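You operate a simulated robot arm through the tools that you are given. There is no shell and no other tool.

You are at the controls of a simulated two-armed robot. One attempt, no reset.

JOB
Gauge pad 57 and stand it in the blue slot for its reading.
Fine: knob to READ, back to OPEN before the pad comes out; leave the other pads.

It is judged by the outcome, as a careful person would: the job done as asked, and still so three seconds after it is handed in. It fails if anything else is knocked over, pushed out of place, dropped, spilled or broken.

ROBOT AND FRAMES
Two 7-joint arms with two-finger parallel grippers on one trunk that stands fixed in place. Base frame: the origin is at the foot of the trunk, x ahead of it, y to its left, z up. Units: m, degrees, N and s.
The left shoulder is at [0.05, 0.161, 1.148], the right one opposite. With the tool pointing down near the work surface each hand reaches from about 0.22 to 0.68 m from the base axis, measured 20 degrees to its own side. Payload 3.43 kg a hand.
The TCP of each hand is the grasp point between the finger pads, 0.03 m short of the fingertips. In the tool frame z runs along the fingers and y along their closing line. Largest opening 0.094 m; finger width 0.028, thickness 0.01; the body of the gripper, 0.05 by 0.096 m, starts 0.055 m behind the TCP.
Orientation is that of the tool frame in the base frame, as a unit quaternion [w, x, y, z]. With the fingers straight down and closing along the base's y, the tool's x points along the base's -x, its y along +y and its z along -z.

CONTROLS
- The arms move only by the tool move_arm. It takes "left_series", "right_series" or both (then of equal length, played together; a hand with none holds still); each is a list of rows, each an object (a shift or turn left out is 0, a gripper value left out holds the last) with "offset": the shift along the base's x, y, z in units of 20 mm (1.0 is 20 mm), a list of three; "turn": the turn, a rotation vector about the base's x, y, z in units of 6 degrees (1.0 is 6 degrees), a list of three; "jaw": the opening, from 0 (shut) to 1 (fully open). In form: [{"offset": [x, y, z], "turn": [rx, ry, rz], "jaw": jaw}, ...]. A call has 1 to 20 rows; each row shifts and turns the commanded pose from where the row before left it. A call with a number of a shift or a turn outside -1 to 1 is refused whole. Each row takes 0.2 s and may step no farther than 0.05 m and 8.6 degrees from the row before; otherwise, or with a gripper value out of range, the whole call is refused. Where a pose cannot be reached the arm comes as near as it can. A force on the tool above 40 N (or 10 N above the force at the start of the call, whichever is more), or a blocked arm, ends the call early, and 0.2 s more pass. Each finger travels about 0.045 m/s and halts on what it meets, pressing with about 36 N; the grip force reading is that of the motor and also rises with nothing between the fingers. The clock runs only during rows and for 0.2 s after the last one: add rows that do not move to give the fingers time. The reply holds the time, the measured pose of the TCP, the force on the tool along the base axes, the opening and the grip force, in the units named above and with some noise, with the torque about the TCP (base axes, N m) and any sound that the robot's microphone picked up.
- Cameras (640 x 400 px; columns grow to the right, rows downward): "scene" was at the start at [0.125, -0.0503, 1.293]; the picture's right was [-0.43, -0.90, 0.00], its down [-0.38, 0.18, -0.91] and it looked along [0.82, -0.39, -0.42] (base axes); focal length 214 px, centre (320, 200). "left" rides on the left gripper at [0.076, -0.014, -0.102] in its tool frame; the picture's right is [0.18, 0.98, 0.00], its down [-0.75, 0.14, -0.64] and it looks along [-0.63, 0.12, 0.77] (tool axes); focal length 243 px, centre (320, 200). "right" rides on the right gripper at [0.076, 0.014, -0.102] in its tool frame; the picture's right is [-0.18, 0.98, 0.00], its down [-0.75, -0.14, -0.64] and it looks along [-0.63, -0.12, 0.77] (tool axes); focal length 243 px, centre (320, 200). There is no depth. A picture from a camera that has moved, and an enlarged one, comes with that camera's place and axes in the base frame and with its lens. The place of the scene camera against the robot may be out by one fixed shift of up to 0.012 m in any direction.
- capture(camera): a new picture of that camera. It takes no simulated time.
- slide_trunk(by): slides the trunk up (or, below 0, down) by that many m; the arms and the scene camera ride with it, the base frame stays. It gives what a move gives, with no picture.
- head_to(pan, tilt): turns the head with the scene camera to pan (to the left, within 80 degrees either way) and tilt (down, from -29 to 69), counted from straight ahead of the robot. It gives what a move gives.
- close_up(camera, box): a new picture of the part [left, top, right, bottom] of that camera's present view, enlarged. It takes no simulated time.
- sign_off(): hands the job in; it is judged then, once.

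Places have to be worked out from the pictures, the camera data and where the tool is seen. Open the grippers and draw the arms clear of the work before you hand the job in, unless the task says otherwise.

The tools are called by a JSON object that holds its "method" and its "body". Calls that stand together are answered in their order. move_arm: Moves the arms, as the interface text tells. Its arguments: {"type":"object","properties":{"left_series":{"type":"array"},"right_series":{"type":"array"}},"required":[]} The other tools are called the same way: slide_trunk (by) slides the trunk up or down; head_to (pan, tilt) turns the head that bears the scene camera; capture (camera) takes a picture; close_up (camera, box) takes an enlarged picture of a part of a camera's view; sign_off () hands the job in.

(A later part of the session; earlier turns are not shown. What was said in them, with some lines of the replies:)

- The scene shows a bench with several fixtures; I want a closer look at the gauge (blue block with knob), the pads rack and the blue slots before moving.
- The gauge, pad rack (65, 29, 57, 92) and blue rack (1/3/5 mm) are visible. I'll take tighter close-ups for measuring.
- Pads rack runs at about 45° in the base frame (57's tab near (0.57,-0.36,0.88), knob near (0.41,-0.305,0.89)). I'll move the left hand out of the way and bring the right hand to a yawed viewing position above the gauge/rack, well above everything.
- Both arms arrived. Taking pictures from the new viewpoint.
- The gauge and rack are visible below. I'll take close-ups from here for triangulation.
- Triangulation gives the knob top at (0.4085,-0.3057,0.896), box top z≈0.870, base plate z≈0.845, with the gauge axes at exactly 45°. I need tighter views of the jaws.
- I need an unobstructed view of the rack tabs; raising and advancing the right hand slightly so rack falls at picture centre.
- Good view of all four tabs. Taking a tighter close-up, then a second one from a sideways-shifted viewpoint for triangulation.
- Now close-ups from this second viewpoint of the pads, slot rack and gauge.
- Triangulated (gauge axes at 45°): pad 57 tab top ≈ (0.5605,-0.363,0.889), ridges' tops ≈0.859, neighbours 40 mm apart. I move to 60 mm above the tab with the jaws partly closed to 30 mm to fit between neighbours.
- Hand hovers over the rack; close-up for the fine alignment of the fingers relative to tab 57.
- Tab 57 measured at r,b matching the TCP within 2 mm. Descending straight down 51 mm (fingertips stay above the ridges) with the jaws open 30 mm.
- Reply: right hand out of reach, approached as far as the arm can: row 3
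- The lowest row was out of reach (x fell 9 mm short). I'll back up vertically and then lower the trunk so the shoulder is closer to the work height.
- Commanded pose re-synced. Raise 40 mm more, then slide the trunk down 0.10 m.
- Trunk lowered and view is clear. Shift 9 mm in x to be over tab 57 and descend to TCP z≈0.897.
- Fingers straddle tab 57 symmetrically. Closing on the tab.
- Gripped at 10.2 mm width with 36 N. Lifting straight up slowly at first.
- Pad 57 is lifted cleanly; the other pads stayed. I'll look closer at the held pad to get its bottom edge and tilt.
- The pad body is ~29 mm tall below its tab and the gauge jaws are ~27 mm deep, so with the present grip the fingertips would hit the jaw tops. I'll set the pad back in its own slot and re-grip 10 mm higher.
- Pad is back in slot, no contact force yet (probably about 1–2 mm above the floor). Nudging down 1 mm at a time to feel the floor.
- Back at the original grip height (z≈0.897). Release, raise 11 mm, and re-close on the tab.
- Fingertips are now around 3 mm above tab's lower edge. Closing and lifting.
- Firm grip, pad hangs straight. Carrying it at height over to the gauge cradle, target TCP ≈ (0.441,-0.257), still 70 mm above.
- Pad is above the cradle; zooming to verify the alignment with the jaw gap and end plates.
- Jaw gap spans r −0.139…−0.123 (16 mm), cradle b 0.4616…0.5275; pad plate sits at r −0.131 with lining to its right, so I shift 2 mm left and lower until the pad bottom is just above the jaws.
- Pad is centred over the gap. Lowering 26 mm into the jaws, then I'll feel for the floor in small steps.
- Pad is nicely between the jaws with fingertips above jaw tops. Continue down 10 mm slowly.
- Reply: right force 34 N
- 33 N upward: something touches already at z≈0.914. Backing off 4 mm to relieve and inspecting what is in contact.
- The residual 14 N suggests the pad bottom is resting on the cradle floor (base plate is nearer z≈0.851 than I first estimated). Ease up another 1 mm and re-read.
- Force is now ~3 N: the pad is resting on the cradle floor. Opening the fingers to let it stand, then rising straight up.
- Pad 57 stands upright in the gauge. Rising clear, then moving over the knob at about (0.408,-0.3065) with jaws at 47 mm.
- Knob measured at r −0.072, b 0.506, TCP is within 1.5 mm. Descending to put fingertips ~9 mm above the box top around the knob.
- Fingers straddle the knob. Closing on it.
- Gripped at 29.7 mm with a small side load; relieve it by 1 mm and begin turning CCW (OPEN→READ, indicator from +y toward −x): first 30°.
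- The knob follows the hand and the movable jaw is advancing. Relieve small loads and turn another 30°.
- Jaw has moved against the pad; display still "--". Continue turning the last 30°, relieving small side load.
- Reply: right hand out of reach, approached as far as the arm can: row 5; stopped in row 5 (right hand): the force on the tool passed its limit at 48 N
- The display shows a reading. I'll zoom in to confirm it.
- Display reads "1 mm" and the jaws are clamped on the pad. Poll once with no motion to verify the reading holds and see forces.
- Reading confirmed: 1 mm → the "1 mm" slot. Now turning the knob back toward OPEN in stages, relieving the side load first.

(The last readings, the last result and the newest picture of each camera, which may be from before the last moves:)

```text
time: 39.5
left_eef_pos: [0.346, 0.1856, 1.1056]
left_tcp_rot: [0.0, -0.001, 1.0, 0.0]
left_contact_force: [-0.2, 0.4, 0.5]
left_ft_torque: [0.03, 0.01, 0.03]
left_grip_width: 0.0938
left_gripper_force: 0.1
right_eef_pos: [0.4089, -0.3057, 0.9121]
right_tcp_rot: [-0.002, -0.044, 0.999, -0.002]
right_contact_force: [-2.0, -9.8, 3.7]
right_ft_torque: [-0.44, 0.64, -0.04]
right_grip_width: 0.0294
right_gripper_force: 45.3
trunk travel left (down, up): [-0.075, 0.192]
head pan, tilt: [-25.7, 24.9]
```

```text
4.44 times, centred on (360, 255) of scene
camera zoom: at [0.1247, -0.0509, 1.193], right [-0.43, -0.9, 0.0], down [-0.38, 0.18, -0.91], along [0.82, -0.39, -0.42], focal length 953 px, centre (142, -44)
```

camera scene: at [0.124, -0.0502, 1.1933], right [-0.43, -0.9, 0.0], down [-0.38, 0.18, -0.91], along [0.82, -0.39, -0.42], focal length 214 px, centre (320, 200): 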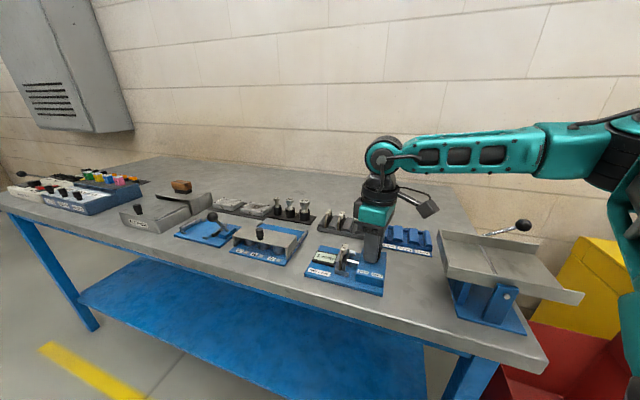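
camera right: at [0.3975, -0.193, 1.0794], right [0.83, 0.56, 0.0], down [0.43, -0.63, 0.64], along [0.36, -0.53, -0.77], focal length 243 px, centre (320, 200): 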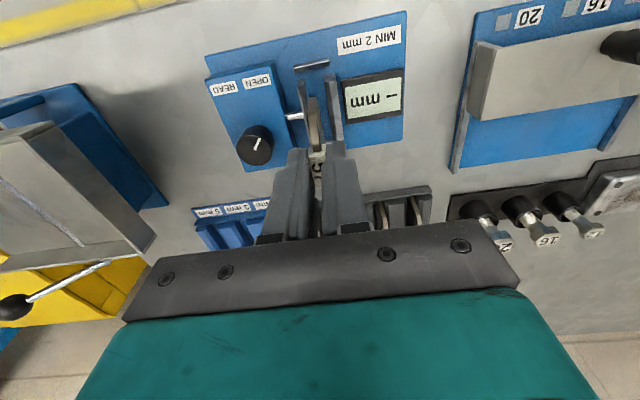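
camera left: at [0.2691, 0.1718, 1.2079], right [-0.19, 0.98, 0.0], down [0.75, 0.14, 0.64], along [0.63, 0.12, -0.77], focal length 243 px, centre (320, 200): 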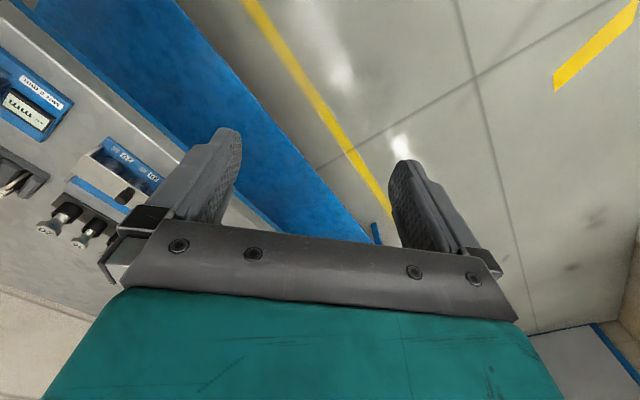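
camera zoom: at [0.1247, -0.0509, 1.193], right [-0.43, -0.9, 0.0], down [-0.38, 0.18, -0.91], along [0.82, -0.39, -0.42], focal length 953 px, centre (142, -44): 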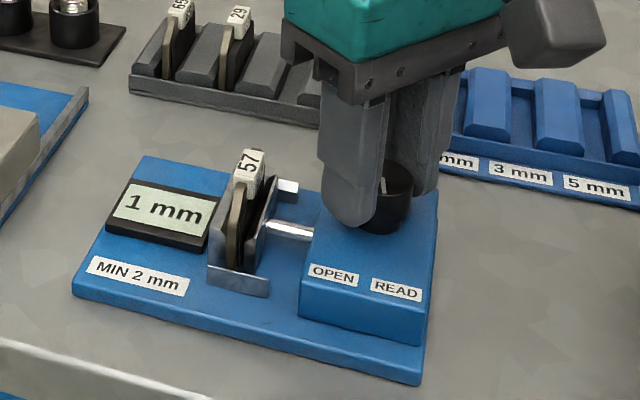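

Continue back toward OPEN, another ~50° to yaw −45°, with a small relief move.

{"method": "move_arm", "body": {"right_series": [{"offset": [-0.01, -0.05, 0.02]}, {"turn": [0, 0, -1]}, {"turn": [0, 0, -1]}, {"turn": [0, 0, -1]}, {"turn": [0, 0, -1]}, {"turn": [0, 0, 0]}]}}

{"method": "close_up", "body": {"camera": "right", "box": [220, 60, 440, 220]}}

{"method": "close_up", "body": {"camera": "scene", "box": [310, 210, 410, 300]}}

```text
time: 40.9
left_eef_pos: [0.3458, 0.1873, 1.1062]
left_tcp_rot: [-0.001, -0.001, 1.0, -0.001]
left_contact_force: [-0.6, 0.2, 0.5]
left_ft_torque: [-0.02, 0.01, -0.03]
left_grip_width: 0.0942
left_gripper_force: 0.1
right_eef_pos: [0.4086, -0.3077, 0.912]
right_tcp_rot: [-0.005, 0.164, 0.986, -0.002]
right_contact_force: [-5.4, -1.4, -3.0]
right_ft_torque: [-0.06, -0.22, 0.0]
right_grip_width: 0.0296
right_gripper_force: 45.7
trunk travel left (down, up): [-0.075, 0.192]
head pan, tilt: [-25.7, 24.9]
```

```text
2.50 times, centred on (330, 140) of right
camera zoom: at [0.3429, -0.2681, 1.0135], right [0.49, 0.87, -0.01], down [0.67, -0.38, 0.64], along [0.55, -0.32, -0.77], focal length 606 px, centre (295, 350)
```

zoom: 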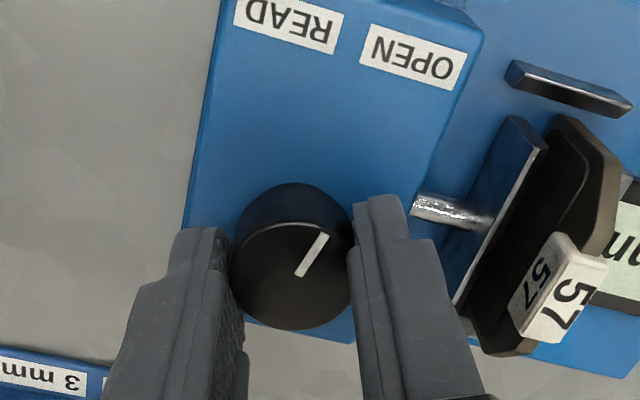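

```text
4.44 times, centred on (360, 255) of scene
camera zoom: at [0.1247, -0.0505, 1.193], right [-0.43, -0.9, 0.0], down [-0.38, 0.18, -0.91], along [0.82, -0.39, -0.42], focal length 953 px, centre (142, -44)
```

zoom: 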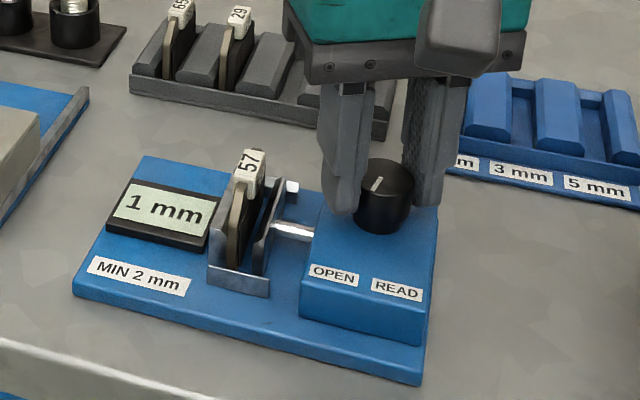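

Moving jaw is retracting. Final ~26° to bring the knob back to its OPEN position.

{"method": "move_arm", "body": {"right_series": [{"offset": [-0.03, -0.01, -0.015]}, {"turn": [0, 0, -1]}, {"turn": [0, 0, -1]}, {"turn": [0, 0, -1]}, {"turn": [0, 0, -1]}, {"turn": [0, 0, -0.35]}, {"turn": [0, 0, 0]}]}}

{"method": "close_up", "body": {"camera": "right", "box": [220, 60, 440, 220]}}

{"method": "close_up", "body": {"camera": "scene", "box": [310, 210, 410, 300]}}

```text
time: 42.5
left_eef_pos: [0.3464, 0.1868, 1.1053]
left_tcp_rot: [0.001, -0.002, 1.0, 0.0]
left_contact_force: [0.4, -0.1, 0.0]
left_ft_torque: [-0.01, -0.01, 0.0]
left_grip_width: 0.0941
left_gripper_force: 0.2
right_eef_pos: [0.4099, -0.3063, 0.9109]
right_tcp_rot: [-0.003, 0.383, 0.924, -0.001]
right_contact_force: [1.0, -6.2, 4.7]
right_ft_torque: [0.21, 0.35, 0.0]
right_grip_width: 0.0294
right_gripper_force: 45.5
trunk travel left (down, up): [-0.075, 0.192]
head pan, tilt: [-25.7, 24.9]
```

```text
2.50 times, centred on (330, 140) of right
camera zoom: at [0.3659, -0.2431, 1.0133], right [0.83, 0.56, 0.0], down [0.44, -0.63, 0.64], along [0.36, -0.53, -0.77], focal length 606 px, centre (295, 350)
```

zoom: 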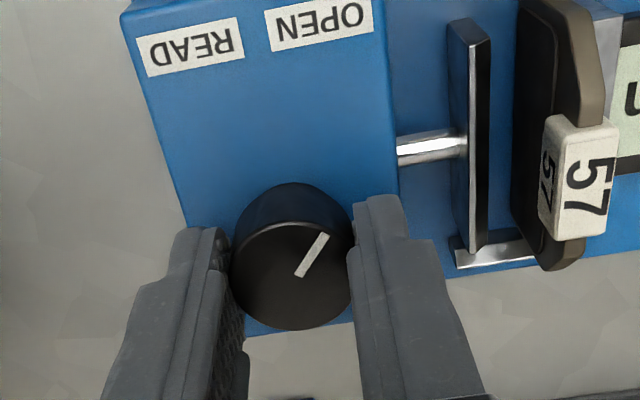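

```text
4.44 times, centred on (360, 255) of scene
camera zoom: at [0.1249, -0.0506, 1.193], right [-0.43, -0.9, 0.0], down [-0.38, 0.18, -0.91], along [0.82, -0.39, -0.42], focal length 953 px, centre (142, -44)
```

zoom: 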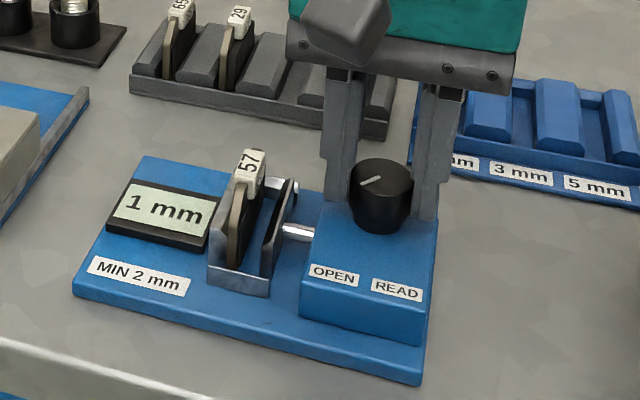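

Knob back at OPEN with the jaw retracted; display still holds 1 mm. Releasing the knob and rising.

{"method": "move_arm", "body": {"right_series": [{"offset": [0, -0.03, 0.02]}, {"jaw": 0.5}, {"jaw": 0.5}, {"jaw": 0.5}, {"jaw": 0.5}, {"offset": [0, 0, 0.5]}, {"offset": [0, 0, 1]}, {"offset": [0, 0, 1]}, {"offset": [0, 0, 1]}, {"offset": [0, 0, 0]}]}}

{"method": "close_up", "body": {"camera": "scene", "box": [310, 225, 390, 290]}}

{"method": "close_up", "body": {"camera": "right", "box": [260, 20, 440, 180]}}

```text
time: 44.7
left_eef_pos: [0.3459, 0.1865, 1.1068]
left_tcp_rot: [0.0, -0.001, 1.0, -0.001]
left_contact_force: [0.2, 0.1, -0.5]
left_ft_torque: [-0.02, 0.02, -0.02]
left_grip_width: 0.0938
left_gripper_force: 0.1
right_eef_pos: [0.4094, -0.3081, 0.9832]
right_tcp_rot: [-0.005, 0.383, 0.924, -0.002]
right_contact_force: [-0.1, 0.4, 0.3]
right_ft_torque: [0.01, 0.03, -0.01]
right_grip_width: 0.0472
right_gripper_force: 0.0
trunk travel left (down, up): [-0.075, 0.192]
head pan, tilt: [-25.7, 24.9]
```

```text
6.15 times, centred on (350, 258) of scene
camera zoom: at [0.125, -0.0503, 1.193], right [-0.43, -0.9, 0.0], down [-0.38, 0.18, -0.91], along [0.82, -0.39, -0.42], focal length 1320 px, centre (135, -154)
```

zoom: 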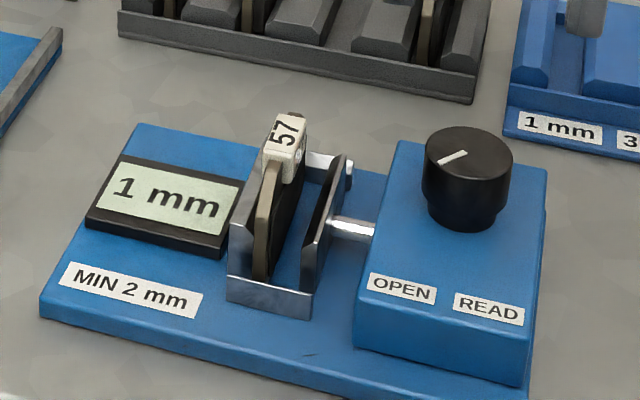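

```text
2.50 times, centred on (350, 100) of right
camera zoom: at [0.3665, -0.2447, 1.0854], right [0.82, 0.57, -0.01], down [0.44, -0.63, 0.64], along [0.36, -0.53, -0.77], focal length 606 px, centre (245, 450)
```

zoom: 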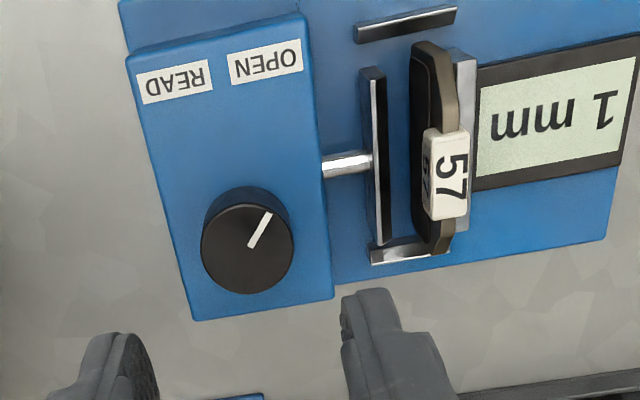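

Knob shows OPEN and display holds 1 mm. The pad now rests against the fixed jaw; I move back above it, correcting a 0.6° hand tilt, and re-measure the tab.

{"method": "move_arm", "body": {"right_series": [{"offset": [0, 0, 0.5], "turn": [0, -0.1, 0], "jaw": 0.3}, {"offset": [0.603, 0.918, 0], "jaw": 0.3}, {"offset": [0.603, 0.918, 0], "jaw": 0.3}, {"offset": [0.603, 0.918, 0], "jaw": 0.3}, {"offset": [0, 0, -0.5]}, {"offset": [0, 0, 0]}]}}

{"method": "close_up", "body": {"camera": "right", "box": [270, 60, 390, 180]}}

{"method": "close_up", "body": {"camera": "scene", "box": [325, 225, 385, 285]}}

```text
time: 46.1
left_eef_pos: [0.3457, 0.1867, 1.1052]
left_tcp_rot: [0.0, -0.001, 1.0, 0.0]
left_contact_force: [-0.3, -0.6, 0.1]
left_ft_torque: [0.01, 0.0, 0.0]
left_grip_width: 0.0942
left_gripper_force: 0.1
right_eef_pos: [0.4456, -0.2528, 0.9812]
right_tcp_rot: [0.001, 0.383, 0.924, 0.001]
right_contact_force: [0.0, -0.2, 0.7]
right_ft_torque: [0.0, 0.04, -0.02]
right_grip_width: 0.0283
right_gripper_force: 0.0
trunk travel left (down, up): [-0.075, 0.192]
head pan, tilt: [-25.7, 24.9]
```

```text
3.33 times, centred on (330, 120) of right
camera zoom: at [0.4018, -0.1888, 1.0831], right [0.82, 0.57, 0.0], down [0.43, -0.63, 0.64], along [0.36, -0.53, -0.77], focal length 809 px, centre (287, 467)
```

zoom: 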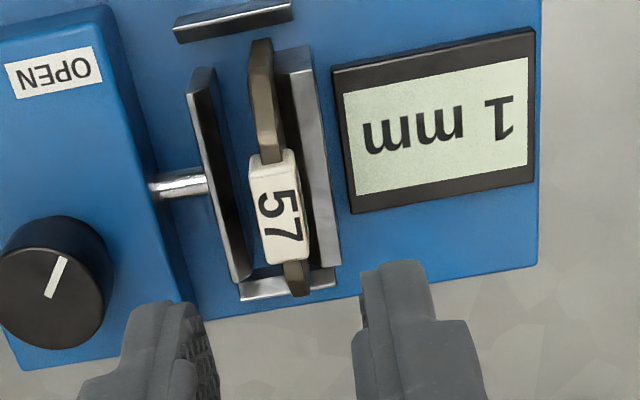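

```text
6.67 times, centred on (355, 255) of scene
camera zoom: at [0.125, -0.0503, 1.193], right [-0.43, -0.9, 0.0], down [-0.38, 0.18, -0.91], along [0.82, -0.39, -0.42], focal length 1430 px, centre (87, -167)
```

zoom: 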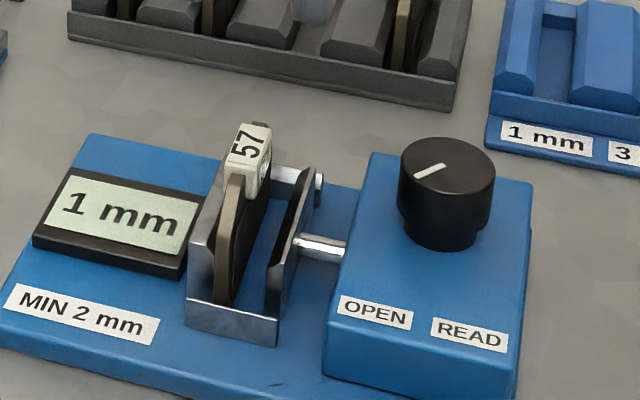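

Tab is at r≈−0.135, b≈0.494; shift ~1.4 mm and descend to the same grip height (TCP z≈0.915) with jaws at 28 mm.

{"method": "move_arm", "body": {"right_series": [{"offset": [-0.05, -0.05, -1]}, {"offset": [0, 0, -1]}, {"offset": [0, 0, -0.8]}, {"offset": [0, 0, -0.5]}, {"offset": [0, 0, 0]}]}}

{"method": "close_up", "body": {"camera": "right", "box": [270, 60, 390, 200]}}

{"method": "close_up", "body": {"camera": "scene", "box": [325, 225, 385, 285]}}

```text
time: 47.3
left_eef_pos: [0.3457, 0.1861, 1.105]
left_tcp_rot: [0.0, -0.001, 1.0, -0.001]
left_contact_force: [-0.5, -0.4, 0.4]
left_ft_torque: [0.02, 0.01, 0.01]
left_grip_width: 0.0942
left_gripper_force: 0.0
right_eef_pos: [0.4439, -0.2524, 0.9142]
right_tcp_rot: [0.0, 0.382, 0.924, 0.002]
right_contact_force: [-0.7, -0.4, -0.7]
right_ft_torque: [0.02, 0.03, -0.01]
right_grip_width: 0.0283
right_gripper_force: 0.1
trunk travel left (down, up): [-0.075, 0.192]
head pan, tilt: [-25.7, 24.9]
```

```text
2.86 times, centred on (330, 130) of right
camera zoom: at [0.4009, -0.1897, 1.0161], right [0.82, 0.57, 0.0], down [0.43, -0.63, 0.64], along [0.37, -0.53, -0.77], focal length 693 px, centre (291, 400)
```

zoom: 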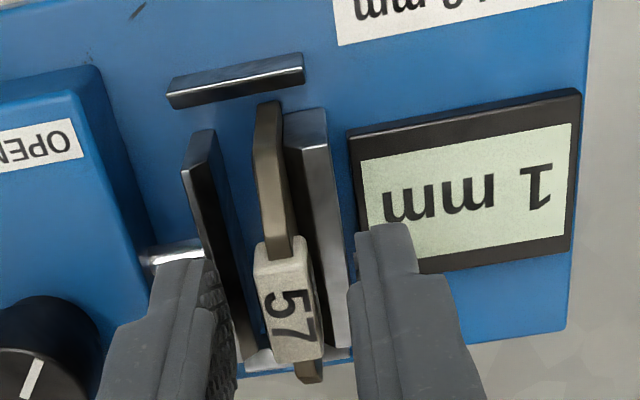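

```text
6.67 times, centred on (355, 255) of scene
camera zoom: at [0.1251, -0.0503, 1.193], right [-0.43, -0.9, 0.0], down [-0.38, 0.18, -0.91], along [0.82, -0.39, -0.42], focal length 1430 px, centre (87, -167)
```

zoom: 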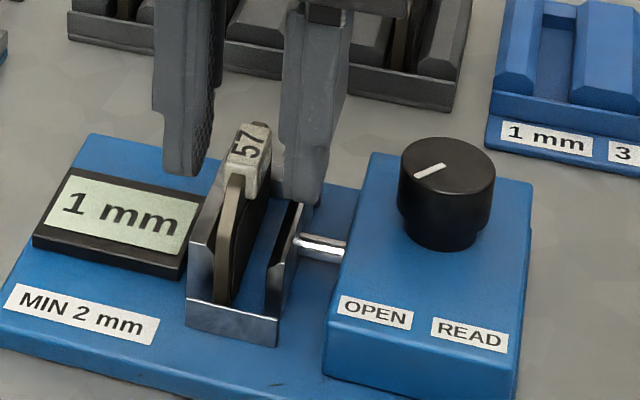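

Tab centred between fingers. Closing and lifting the pad out of the gauge.

{"method": "move_arm", "body": {"right_series": [{"jaw": 0}, {"jaw": 0}, {"jaw": 0}, {"jaw": 0}]}}

{"method": "move_arm", "body": {"right_series": [{"offset": [-0.05, -0.05, 0.3]}, {"offset": [0, 0, 0.4]}, {"offset": [0, 0, 0.6]}, {"offset": [0, 0, 0.8]}, {"offset": [0, 0, 1]}, {"offset": [0, 0, 1]}, {"offset": [0, 0, 0]}]}}

{"method": "capture", "body": {"camera": "right"}}

{"method": "close_up", "body": {"camera": "scene", "box": [310, 190, 410, 290]}}

```text
time: 48.3
left_eef_pos: [0.3449, 0.1857, 1.1054]
left_tcp_rot: [0.0, -0.001, 1.0, -0.001]
left_contact_force: [0.0, -0.5, -0.3]
left_ft_torque: [-0.01, 0.0, 0.03]
left_grip_width: 0.0937
left_gripper_force: 0.1
right_eef_pos: [0.4453, -0.2543, 0.9145]
right_tcp_rot: [0.0, 0.382, 0.924, 0.001]
right_contact_force: [-1.3, -1.6, 0.5]
right_ft_torque: [-0.09, 0.06, -0.01]
right_grip_width: 0.0101
right_gripper_force: 35.4
trunk travel left (down, up): [-0.075, 0.192]
head pan, tilt: [-25.7, 24.9]
```

```text
time: 49.9
left_eef_pos: [0.3457, 0.1873, 1.1053]
left_tcp_rot: [0.0, -0.001, 1.0, 0.0]
left_contact_force: [-1.2, 0.4, 0.0]
left_ft_torque: [0.01, -0.04, 0.0]
left_grip_width: 0.0941
left_gripper_force: 0.1
right_eef_pos: [0.4439, -0.2546, 0.998]
right_tcp_rot: [0.0, 0.382, 0.924, 0.002]
right_contact_force: [0.4, 0.4, -1.4]
right_ft_torque: [0.04, -0.02, 0.0]
right_grip_width: 0.0102
right_gripper_force: 36.6
trunk travel left (down, up): [-0.075, 0.192]
head pan, tilt: [-25.7, 24.9]
```

```text
taken
camera right: at [0.3997, -0.1917, 1.0995], right [0.82, 0.57, 0.0], down [0.43, -0.63, 0.64], along [0.37, -0.53, -0.77], focal length 243 px, centre (320, 200)
```

right: 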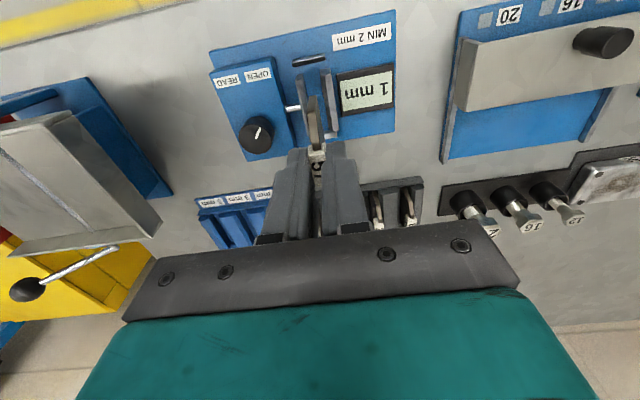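

```text
4.00 times, centred on (360, 240) of scene
camera zoom: at [0.1251, -0.0503, 1.193], right [-0.43, -0.9, 0.0], down [-0.38, 0.18, -0.91], along [0.82, -0.39, -0.42], focal length 858 px, centre (160, 40)
```

zoom: 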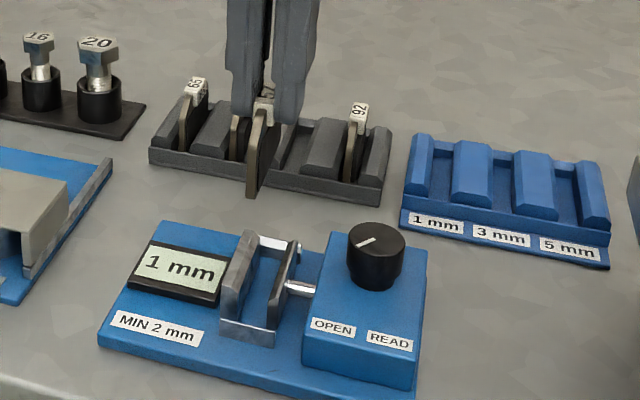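

Pad 57 is out of the gauge and the knob is at OPEN. Carrying it high toward the blue rack, stopping left of the 1 mm slot so the wrist camera can see it.

{"method": "move_arm", "body": {"right_series": [{"offset": [0.414, -0.859, 0.1]}, {"offset": [0.414, -0.859, 0]}, {"offset": [0.414, -0.859, 0]}, {"offset": [0.414, -0.859, 0]}, {"offset": [0.414, -0.859, 0]}, {"offset": [0.414, -0.859, 0]}, {"offset": [0.414, -0.859, 0]}, {"offset": [0, 0, 0]}]}}

{"method": "capture", "body": {"camera": "right"}}

{"method": "close_up", "body": {"camera": "right", "box": [200, 70, 360, 190]}}

{"method": "capture", "body": {"camera": "scene"}}

```text
time: 51.7
left_eef_pos: [0.3456, 0.1863, 1.1059]
left_tcp_rot: [0.0, -0.001, 1.0, -0.001]
left_contact_force: [-0.1, 0.1, 0.5]
left_ft_torque: [0.01, 0.03, -0.01]
left_grip_width: 0.0942
left_gripper_force: 0.0
right_eef_pos: [0.5001, -0.3757, 0.9994]
right_tcp_rot: [0.0, 0.383, 0.924, 0.001]
right_contact_force: [-0.9, -0.5, -1.0]
right_ft_torque: [0.0, 0.0, 0.0]
right_grip_width: 0.0101
right_gripper_force: 36.3
trunk travel left (down, up): [-0.075, 0.192]
head pan, tilt: [-25.7, 24.9]
```

```text
taken
camera right: at [0.4571, -0.3113, 1.1019], right [0.82, 0.57, 0.0], down [0.43, -0.63, 0.64], along [0.36, -0.53, -0.77], focal length 243 px, centre (320, 200)
```

right: 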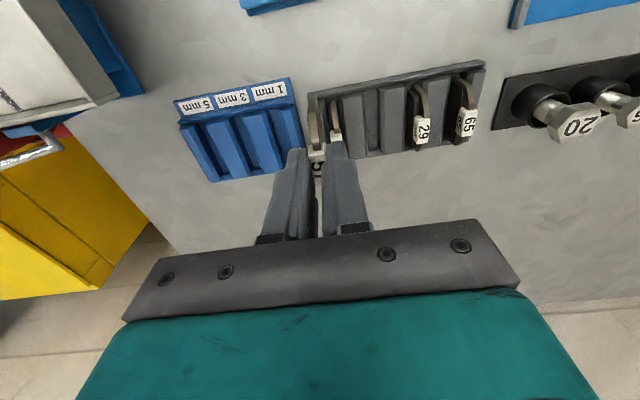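

```text
3.33 times, centred on (280, 130) of right
camera zoom: at [0.4571, -0.3113, 1.1019], right [0.82, 0.57, 0.0], down [0.43, -0.63, 0.64], along [0.36, -0.53, -0.77], focal length 809 px, centre (453, 433)
```

zoom: 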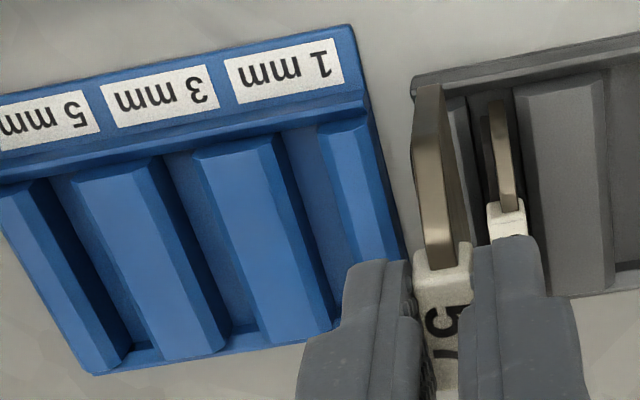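

```text
taken
camera scene: at [0.1251, -0.0504, 1.193], right [-0.43, -0.9, 0.0], down [-0.38, 0.18, -0.91], along [0.82, -0.39, -0.42], focal length 214 px, centre (320, 200)
```

scene: 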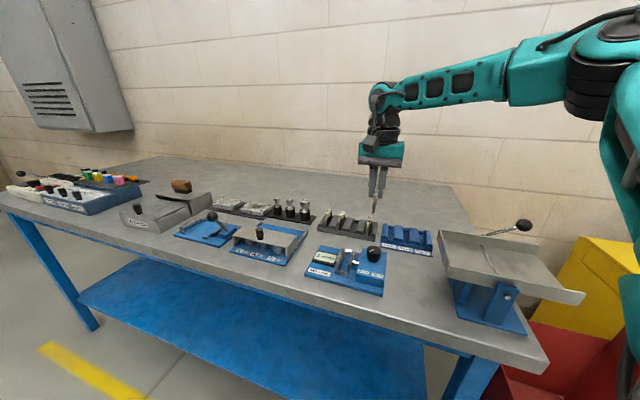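

From this view the 1 mm slot is centred at r≈−0.040 with its ridge fronts at b≈0.620 (same as the grey rack, where the pad stood at b≈0.654). Moving above it at TCP ≈ (0.490,-0.434), then lowering part way.

{"method": "move_arm", "body": {"right_series": [{"offset": [-0.163, -0.968, 0]}, {"offset": [-0.163, -0.968, 0]}, {"offset": [-0.163, -0.968, 0]}, {"offset": [0, 0, -0.9]}, {"offset": [0, 0, -0.9]}, {"offset": [0, 0, -0.7]}, {"offset": [0, 0, 0]}]}}

{"method": "capture", "body": {"camera": "right"}}

{"method": "close_up", "body": {"camera": "right", "box": [250, 60, 390, 180]}}

{"method": "close_up", "body": {"camera": "scene", "box": [365, 190, 445, 260]}}

```text
time: 53.3
left_eef_pos: [0.3461, 0.1876, 1.1059]
left_tcp_rot: [0.0, -0.001, 1.0, -0.001]
left_contact_force: [-0.4, -0.1, 0.3]
left_ft_torque: [0.01, 0.0, -0.01]
left_grip_width: 0.0942
left_gripper_force: 0.1
right_eef_pos: [0.4893, -0.4346, 0.9493]
right_tcp_rot: [0.0, 0.383, 0.924, 0.001]
right_contact_force: [0.9, -0.5, 0.1]
right_ft_torque: [0.0, 0.0, 0.04]
right_grip_width: 0.0102
right_gripper_force: 36.1
trunk travel left (down, up): [-0.075, 0.192]
head pan, tilt: [-25.7, 24.9]
```

```text
taken
camera right: at [0.4463, -0.3703, 1.0509], right [0.82, 0.57, 0.0], down [0.43, -0.63, 0.64], along [0.36, -0.53, -0.77], focal length 243 px, centre (320, 200)
```

right: 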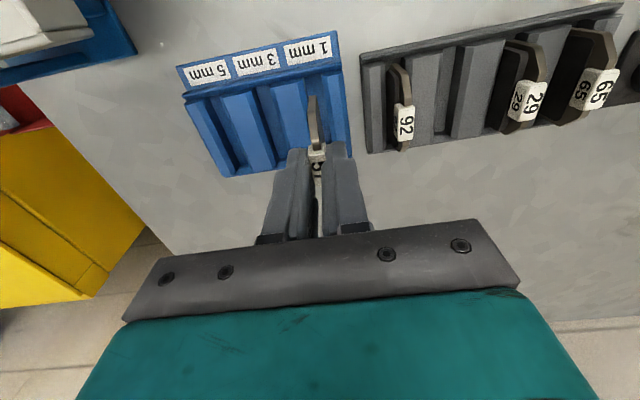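

```text
3.33 times, centred on (320, 120) of right
camera zoom: at [0.4463, -0.3703, 1.0509], right [0.82, 0.57, 0.0], down [0.43, -0.63, 0.64], along [0.36, -0.53, -0.77], focal length 809 px, centre (320, 467)
```

zoom: 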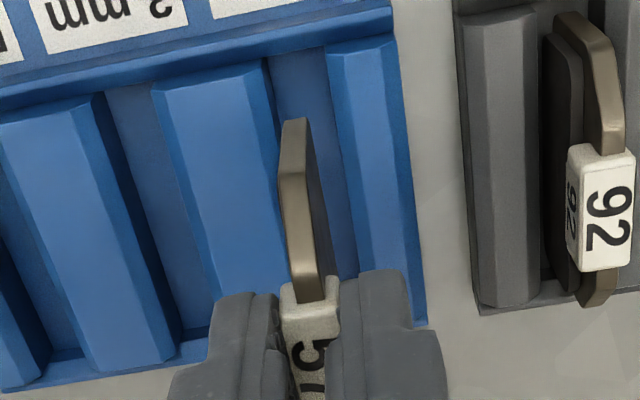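

```text
5.71 times, centred on (405, 225) of scene
camera zoom: at [0.1251, -0.0503, 1.193], right [-0.43, -0.9, 0.0], down [-0.38, 0.18, -0.91], along [0.82, -0.39, -0.42], focal length 1226 px, centre (-166, 57)
```

zoom: 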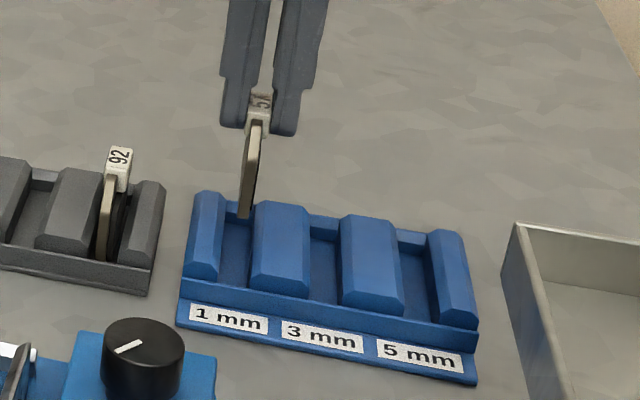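

Pad is aligned over the 1 mm slot (plate r≈−0.040, slot centre −0.0403). Lowering slowly to just above the expected floor height (contact expected near TCP z≈0.908).

{"method": "move_arm", "body": {"right_series": [{"offset": [0.035, 0.035, -0.5]}, {"offset": [0, 0, -0.5]}, {"offset": [0, 0, -0.5]}, {"offset": [0, 0, -0.2]}, {"offset": [0, 0, 0]}]}}

{"method": "close_up", "body": {"camera": "right", "box": [250, 60, 390, 190]}}

{"method": "close_up", "body": {"camera": "scene", "box": [365, 200, 435, 260]}}

```text
time: 54.5
left_eef_pos: [0.3458, 0.1862, 1.1052]
left_tcp_rot: [0.0, -0.001, 1.0, -0.001]
left_contact_force: [0.8, 0.8, -0.6]
left_ft_torque: [-0.02, -0.03, 0.01]
left_grip_width: 0.0939
left_gripper_force: 0.0
right_eef_pos: [0.4917, -0.4321, 0.9143]
right_tcp_rot: [0.0, 0.382, 0.924, 0.001]
right_contact_force: [-0.4, -0.8, -0.7]
right_ft_torque: [-0.03, 0.0, -0.01]
right_grip_width: 0.0102
right_gripper_force: 36.4
trunk travel left (down, up): [-0.075, 0.192]
head pan, tilt: [-25.7, 24.9]
```

```text
3.08 times, centred on (320, 125) of right
camera zoom: at [0.4482, -0.3685, 1.0163], right [0.82, 0.57, 0.0], down [0.43, -0.63, 0.64], along [0.36, -0.53, -0.77], focal length 746 px, centre (320, 431)
```

zoom: 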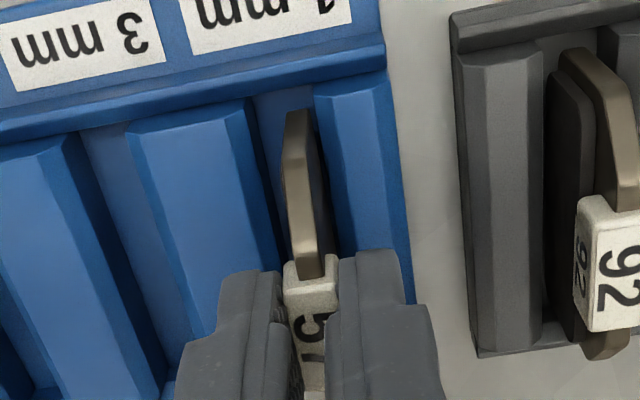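

```text
6.67 times, centred on (400, 230) of scene
camera zoom: at [0.1251, -0.0503, 1.193], right [-0.43, -0.9, 0.0], down [-0.38, 0.18, -0.91], along [0.82, -0.39, -0.42], focal length 1430 px, centre (-213, 0)
```

zoom: 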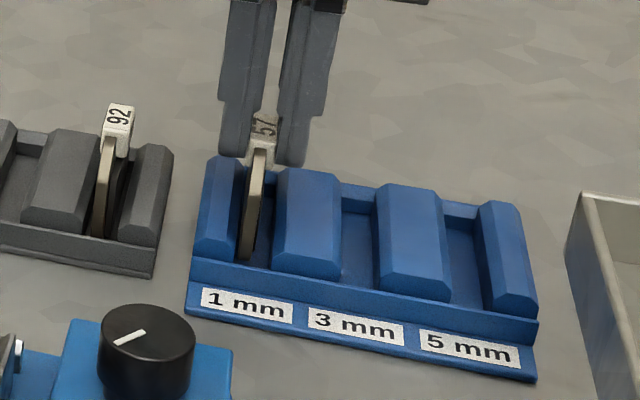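

Pad is entering the 1 mm slot with no contact force. Lowering 4 mm more and checking force.

{"method": "move_arm", "body": {"right_series": [{"offset": [0, 0, -0.1]}, {"offset": [0, 0, -0.1]}, {"offset": [0, 0, 0]}]}}

```text
time: 55.3
left_eef_pos: [0.3463, 0.187, 1.1064]
left_tcp_rot: [0.001, -0.002, 1.0, -0.001]
left_contact_force: [0.1, -0.3, 0.3]
left_ft_torque: [0.01, -0.01, 0.04]
left_grip_width: 0.094
left_gripper_force: 0.1
right_eef_pos: [0.4914, -0.4316, 0.9117]
right_tcp_rot: [0.001, 0.383, 0.924, 0.001]
right_contact_force: [0.2, 0.2, -0.1]
right_ft_torque: [0.0, 0.0, 0.02]
right_grip_width: 0.0101
right_gripper_force: 36.3
trunk travel left (down, up): [-0.075, 0.192]
head pan, tilt: [-25.7, 24.9]
```

No contact yet at z≈0.911. Lowering another 1.6 mm.

{"method": "move_arm", "body": {"right_series": [{"offset": [0, 0, -0.08]}, {"offset": [0, 0, 0]}]}}

```text
time: 55.9
left_eef_pos: [0.3455, 0.1888, 1.1058]
left_tcp_rot: [0.0, -0.002, 1.0, 0.0]
left_contact_force: [-0.3, -0.1, 0.1]
left_ft_torque: [0.02, 0.04, -0.02]
left_grip_width: 0.0941
left_gripper_force: 0.2
right_eef_pos: [0.4924, -0.4315, 0.9095]
right_tcp_rot: [0.002, 0.383, 0.924, 0.001]
right_contact_force: [-0.9, -0.3, -0.5]
right_ft_torque: [0.0, 0.0, -0.01]
right_grip_width: 0.0101
right_gripper_force: 36.2
trunk travel left (down, up): [-0.075, 0.192]
head pan, tilt: [-25.7, 24.9]
```

Still no contact. Another 1.2 mm down.

{"method": "move_arm", "body": {"right_series": [{"offset": [0, 0, -0.06]}, {"offset": [0, 0, 0]}]}}

{"method": "close_up", "body": {"camera": "scene", "box": [365, 200, 435, 260]}}

```text
time: 56.5
left_eef_pos: [0.3459, 0.1861, 1.1055]
left_tcp_rot: [0.0, 0.0, 1.0, -0.001]
left_contact_force: [-0.1, 0.5, -0.1]
left_ft_torque: [0.03, 0.0, 0.01]
left_grip_width: 0.0941
left_gripper_force: 0.1
right_eef_pos: [0.4923, -0.4317, 0.9085]
right_tcp_rot: [0.001, 0.383, 0.924, 0.001]
right_contact_force: [0.0, 0.8, -0.4]
right_ft_torque: [-0.02, -0.03, 0.01]
right_grip_width: 0.0101
right_gripper_force: 36.0
trunk travel left (down, up): [-0.075, 0.192]
head pan, tilt: [-25.7, 24.9]
```

```text
6.67 times, centred on (400, 230) of scene
camera zoom: at [0.1251, -0.0503, 1.193], right [-0.43, -0.9, 0.0], down [-0.38, 0.18, -0.91], along [0.82, -0.39, -0.42], focal length 1430 px, centre (-213, 0)
```

zoom: 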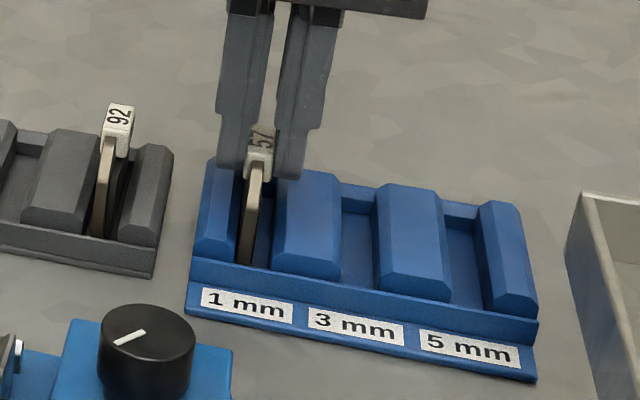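

Still no floor contact; checking the lateral position within the slot from the wrist camera before continuing.

{"method": "close_up", "body": {"camera": "right", "box": [270, 70, 370, 180]}}

{"method": "close_up", "body": {"camera": "scene", "box": [385, 212, 415, 245]}}

```text
3.64 times, centred on (320, 125) of right
camera zoom: at [0.4484, -0.3684, 1.0103], right [0.82, 0.57, 0.0], down [0.43, -0.63, 0.64], along [0.36, -0.53, -0.77], focal length 882 px, centre (320, 473)
```

zoom: 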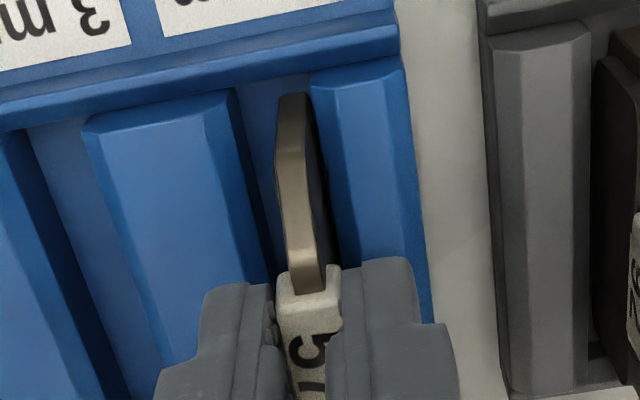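

```text
12.12 times, centred on (400, 228) of scene
camera zoom: at [0.1251, -0.0503, 1.193], right [-0.43, -0.9, 0.0], down [-0.38, 0.18, -0.91], along [0.82, -0.39, -0.42], focal length 2600 px, centre (-650, -146)
```

zoom: 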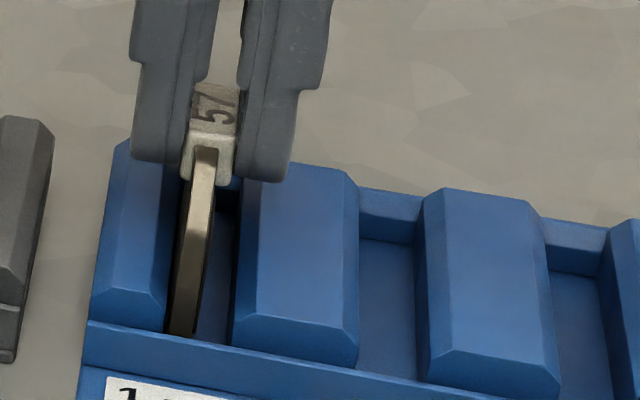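

The plate is within ~1 mm of the slot's left wall; shift 2 mm right (r+) to centre, then continue down in ~1 mm steps.

{"method": "move_arm", "body": {"right_series": [{"offset": [-0.08, -0.08, 0]}, {"offset": [0, 0, 0]}, {"offset": [0, 0, -0.06]}, {"offset": [0, 0, 0]}]}}

{"method": "close_up", "body": {"camera": "scene", "box": [385, 212, 415, 245]}}

```text
time: 57.5
left_eef_pos: [0.346, 0.188, 1.1058]
left_tcp_rot: [0.0, -0.001, 1.0, 0.0]
left_contact_force: [-0.6, 0.2, -0.4]
left_ft_torque: [0.02, -0.01, 0.01]
left_grip_width: 0.0937
left_gripper_force: 0.1
right_eef_pos: [0.4904, -0.4337, 0.9082]
right_tcp_rot: [0.001, 0.383, 0.924, 0.001]
right_contact_force: [-2.8, 0.0, 7.1]
right_ft_torque: [0.09, 0.27, 0.03]
right_grip_width: 0.0101
right_gripper_force: 35.6
trunk travel left (down, up): [-0.075, 0.192]
head pan, tilt: [-25.7, 24.9]
```

```text
12.12 times, centred on (400, 228) of scene
camera zoom: at [0.1244, -0.0499, 1.1932], right [-0.43, -0.9, 0.0], down [-0.38, 0.18, -0.91], along [0.82, -0.39, -0.42], focal length 2600 px, centre (-650, -146)
```

zoom: 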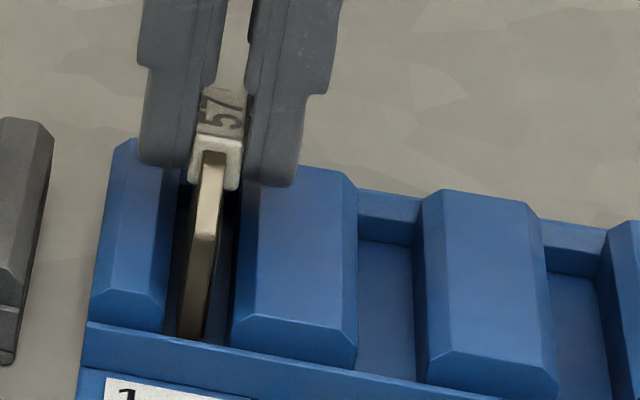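

Floor contact (7 N up) and the pad is centred in the slot. Ease 0.6 mm up and release gently.

{"method": "move_arm", "body": {"right_series": [{"offset": [0, 0, 0.025]}, {"jaw": 0.12}, {"jaw": 0.2}, {"jaw": 0.28}, {"jaw": 0.28}, {"jaw": 0.28}]}}

{"method": "close_up", "body": {"camera": "scene", "box": [365, 200, 435, 260]}}

{"method": "close_up", "body": {"camera": "right", "box": [250, 60, 390, 190]}}

```text
time: 58.9
left_eef_pos: [0.3463, 0.1868, 1.106]
left_tcp_rot: [0.0, 0.0, 1.0, -0.001]
left_contact_force: [-0.1, -0.8, 0.0]
left_ft_torque: [-0.01, 0.04, -0.03]
left_grip_width: 0.094
left_gripper_force: 0.1
right_eef_pos: [0.4905, -0.4329, 0.9084]
right_tcp_rot: [0.002, 0.383, 0.924, 0.001]
right_contact_force: [0.4, 0.4, 0.4]
right_ft_torque: [-0.02, 0.04, -0.01]
right_grip_width: 0.0262
right_gripper_force: 0.1
trunk travel left (down, up): [-0.075, 0.192]
head pan, tilt: [-25.7, 24.9]
```

```text
6.67 times, centred on (400, 230) of scene
camera zoom: at [0.125, -0.0503, 1.193], right [-0.43, -0.9, 0.0], down [-0.38, 0.18, -0.91], along [0.82, -0.39, -0.42], focal length 1430 px, centre (-213, 0)
```

zoom: 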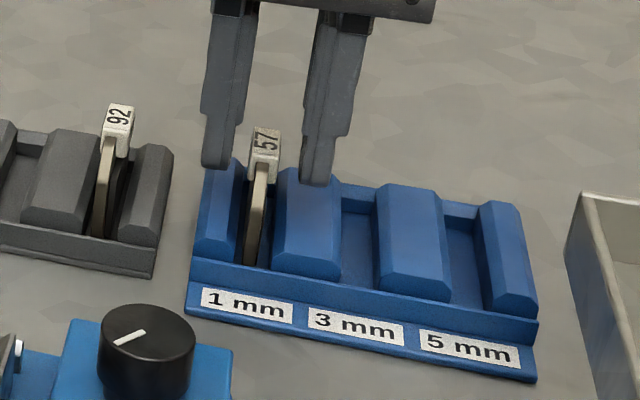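

```text
3.08 times, centred on (320, 125) of right
camera zoom: at [0.4464, -0.3697, 1.0094], right [0.82, 0.57, 0.0], down [0.43, -0.63, 0.64], along [0.36, -0.53, -0.77], focal length 746 px, centre (320, 431)
```

zoom: 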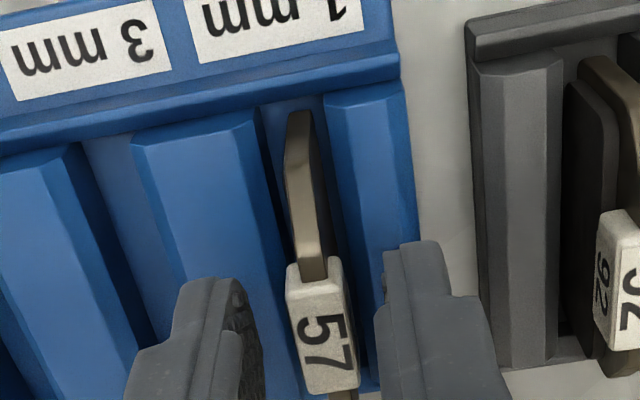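

Pad 57 stands in the 1 mm slot, free of the fingers. Rising straight up and then withdrawing toward the robot's initial area.

{"method": "move_arm", "body": {"right_series": [{"offset": [0, 0, 0.4]}, {"offset": [0, 0, 0.8]}, {"offset": [0, 0, 1]}, {"offset": [0, 0, 1]}, {"offset": [0, 0, 1]}, {"offset": [0, 0, 1]}, {"offset": [0, 0, 1]}, {"offset": [0, 0, 1]}, {"offset": [0, 0, 0]}]}}

{"method": "move_arm", "body": {"right_series": [{"offset": [-0.95, 0.4, 0.1], "turn": [0, 0, 0.6], "jaw": 1}, {"offset": [-0.95, 0.4, 0.1], "turn": [0, 0, 0.6], "jaw": 1}, {"offset": [-0.95, 0.4, 0.1], "turn": [0, 0, 0.6], "jaw": 1}, {"offset": [-0.95, 0.4, 0.1], "turn": [0, 0, 0.6], "jaw": 1}, {"offset": [-0.95, 0.4, 0.1], "turn": [0, 0, 0.6], "jaw": 1}, {"offset": [-0.95, 0.4, 0.1], "turn": [0, 0, 0.6], "jaw": 1}, {"offset": [-0.95, 0.4, 0.1], "turn": [0, 0, 0.6], "jaw": 1}, {"offset": [-0.95, 0.4, 0.1], "turn": [0, 0, 0.6], "jaw": 1}, {"offset": [-0.95, 0.4, 0.1], "turn": [0, 0, 0.6], "jaw": 1}, {"offset": [-0.95, 0.4, 0.1], "turn": [0, 0, 0.6], "jaw": 1}, {"offset": [0, 0, 0]}]}}

{"method": "capture", "body": {"camera": "scene"}}

{"method": "close_up", "body": {"camera": "scene", "box": [300, 200, 460, 310]}}

```text
time: 60.9
left_eef_pos: [0.3453, 0.1874, 1.106]
left_tcp_rot: [-0.001, -0.001, 1.0, 0.0]
left_contact_force: [0.5, -0.4, 0.3]
left_ft_torque: [0.0, 0.03, -0.02]
left_grip_width: 0.0939
left_gripper_force: 0.1
right_eef_pos: [0.4915, -0.4333, 1.0541]
right_tcp_rot: [0.001, 0.381, 0.924, 0.001]
right_contact_force: [-0.5, 0.7, 0.2]
right_ft_torque: [0.01, 0.01, -0.03]
right_grip_width: 0.0264
right_gripper_force: 0.0
trunk travel left (down, up): [-0.075, 0.192]
head pan, tilt: [-25.7, 24.9]
```

```text
time: 63.3
left_eef_pos: [0.3451, 0.1863, 1.105]
left_tcp_rot: [0.0, -0.001, 1.0, 0.0]
left_contact_force: [0.2, -0.6, -0.1]
left_ft_torque: [-0.01, 0.01, 0.03]
left_grip_width: 0.094
left_gripper_force: 0.1
right_eef_pos: [0.3008, -0.3527, 1.0727]
right_tcp_rot: [0.001, 0.078, 0.997, 0.001]
right_contact_force: [0.5, 0.5, -0.2]
right_ft_torque: [-0.04, -0.04, -0.04]
right_grip_width: 0.0938
right_gripper_force: 0.1
trunk travel left (down, up): [-0.075, 0.192]
head pan, tilt: [-25.7, 24.9]
```

```text
taken
camera scene: at [0.125, -0.0503, 1.193], right [-0.43, -0.9, 0.0], down [-0.38, 0.18, -0.91], along [0.82, -0.39, -0.42], focal length 214 px, centre (320, 200)
```

scene: 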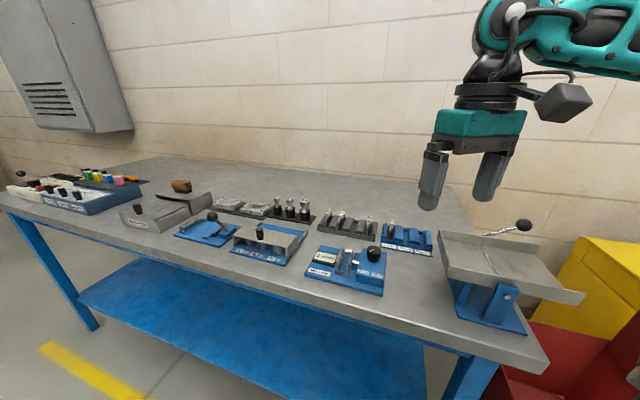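

```text
3.64 times, centred on (380, 255) of scene
camera zoom: at [0.125, -0.0503, 1.193], right [-0.43, -0.9, 0.0], down [-0.38, 0.18, -0.91], along [0.82, -0.39, -0.42], focal length 780 px, centre (102, 0)
```

zoom: 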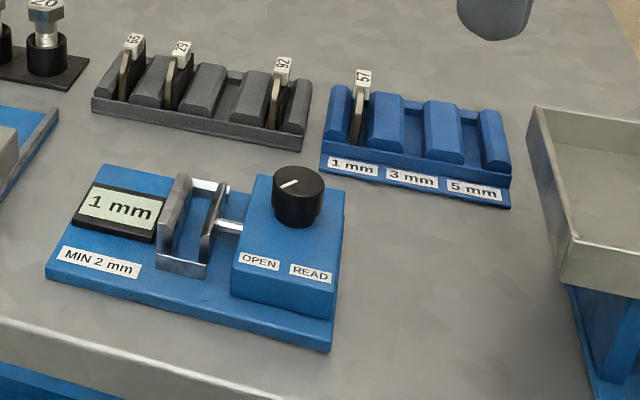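

Everything looks in order; one last close look at the pad in the slot, the knob, and the other pads before handing in.

{"method": "close_up", "body": {"camera": "scene", "box": [370, 210, 440, 260]}}

{"method": "close_up", "body": {"camera": "scene", "box": [305, 235, 395, 300]}}

{"method": "close_up", "body": {"camera": "right", "box": [240, 80, 440, 220]}}

```text
8.00 times, centred on (405, 235) of scene
camera zoom: at [0.125, -0.0503, 1.193], right [-0.43, -0.9, 0.0], down [-0.38, 0.18, -0.91], along [0.82, -0.39, -0.42], focal length 1716 px, centre (-360, -80)
```

zoom: 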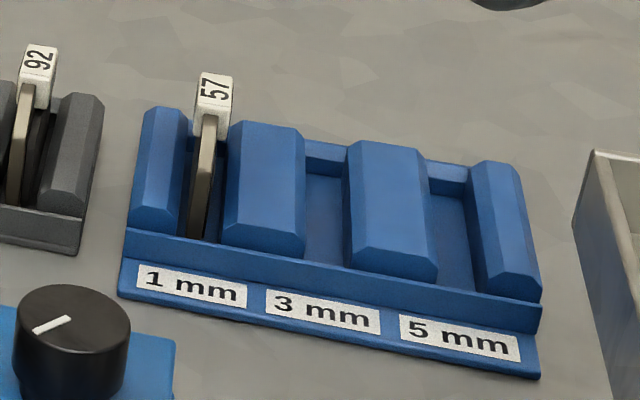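

```text
6.15 times, centred on (350, 268) of scene
camera zoom: at [0.125, -0.0503, 1.193], right [-0.43, -0.9, 0.0], down [-0.38, 0.18, -0.91], along [0.82, -0.39, -0.42], focal length 1320 px, centre (135, -215)
```

zoom: 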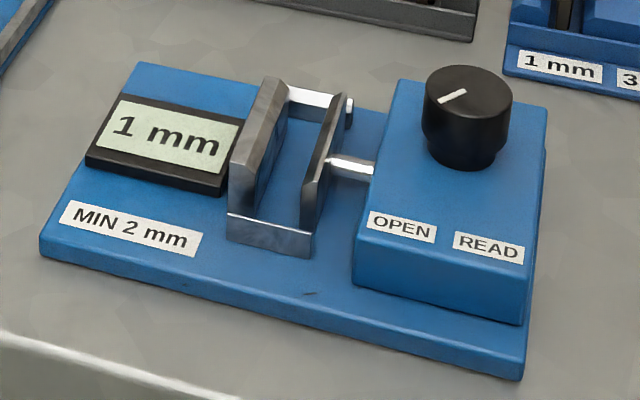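

```text
2.86 times, centred on (340, 150) of right
camera zoom: at [0.2263, -0.3269, 1.1742], right [0.33, 0.94, 0.0], down [0.72, -0.26, 0.64], along [0.61, -0.21, -0.77], focal length 693 px, centre (263, 343)
```

zoom: 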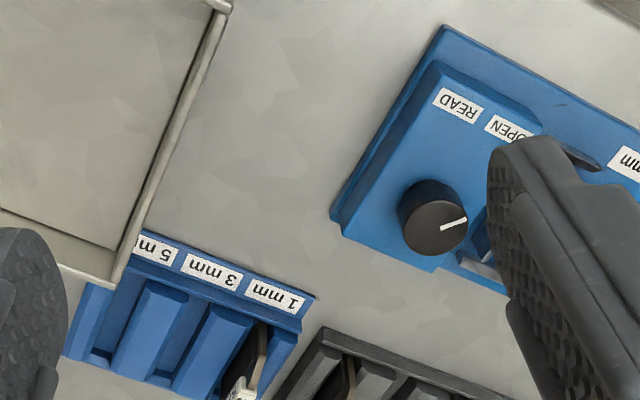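

Pad 57 read 1 mm and now stands upright in the 1 mm slot. The knob is back at OPEN, the other pads are still in their places, and both grippers are open and clear of the work. Handing in.

{"method": "sign_off", "body": {}}

```text
The job is handed in.
```

Pad 57 read 1 mm on the gauge and now stands upright in the blue 1 mm slot. That is below the "MIN 2 mm" limit printed on the gauge.

- **Knob:** it went to READ for the measurement and back to OPEN before the pad came out. While I turned it to READ, the arm hit its reach limit and the force peaked at 48 N. That stopped the turn about 80° round. The display already showed 1 mm by then and held it, and the gauge did not move noticeably.
- **Other pads:** 65, 29 and 92 were left in the grey rack and did not move.
- **Extra step:** after first lifting pad 57 I set it back in its own slot and gripped it higher, so the fingers would clear the gauge jaws.
- **Robot:** both grippers are open and clear of the work. The trunk is 0.10 m lower than at the start, because pad 57 was just out of reach from the original height.
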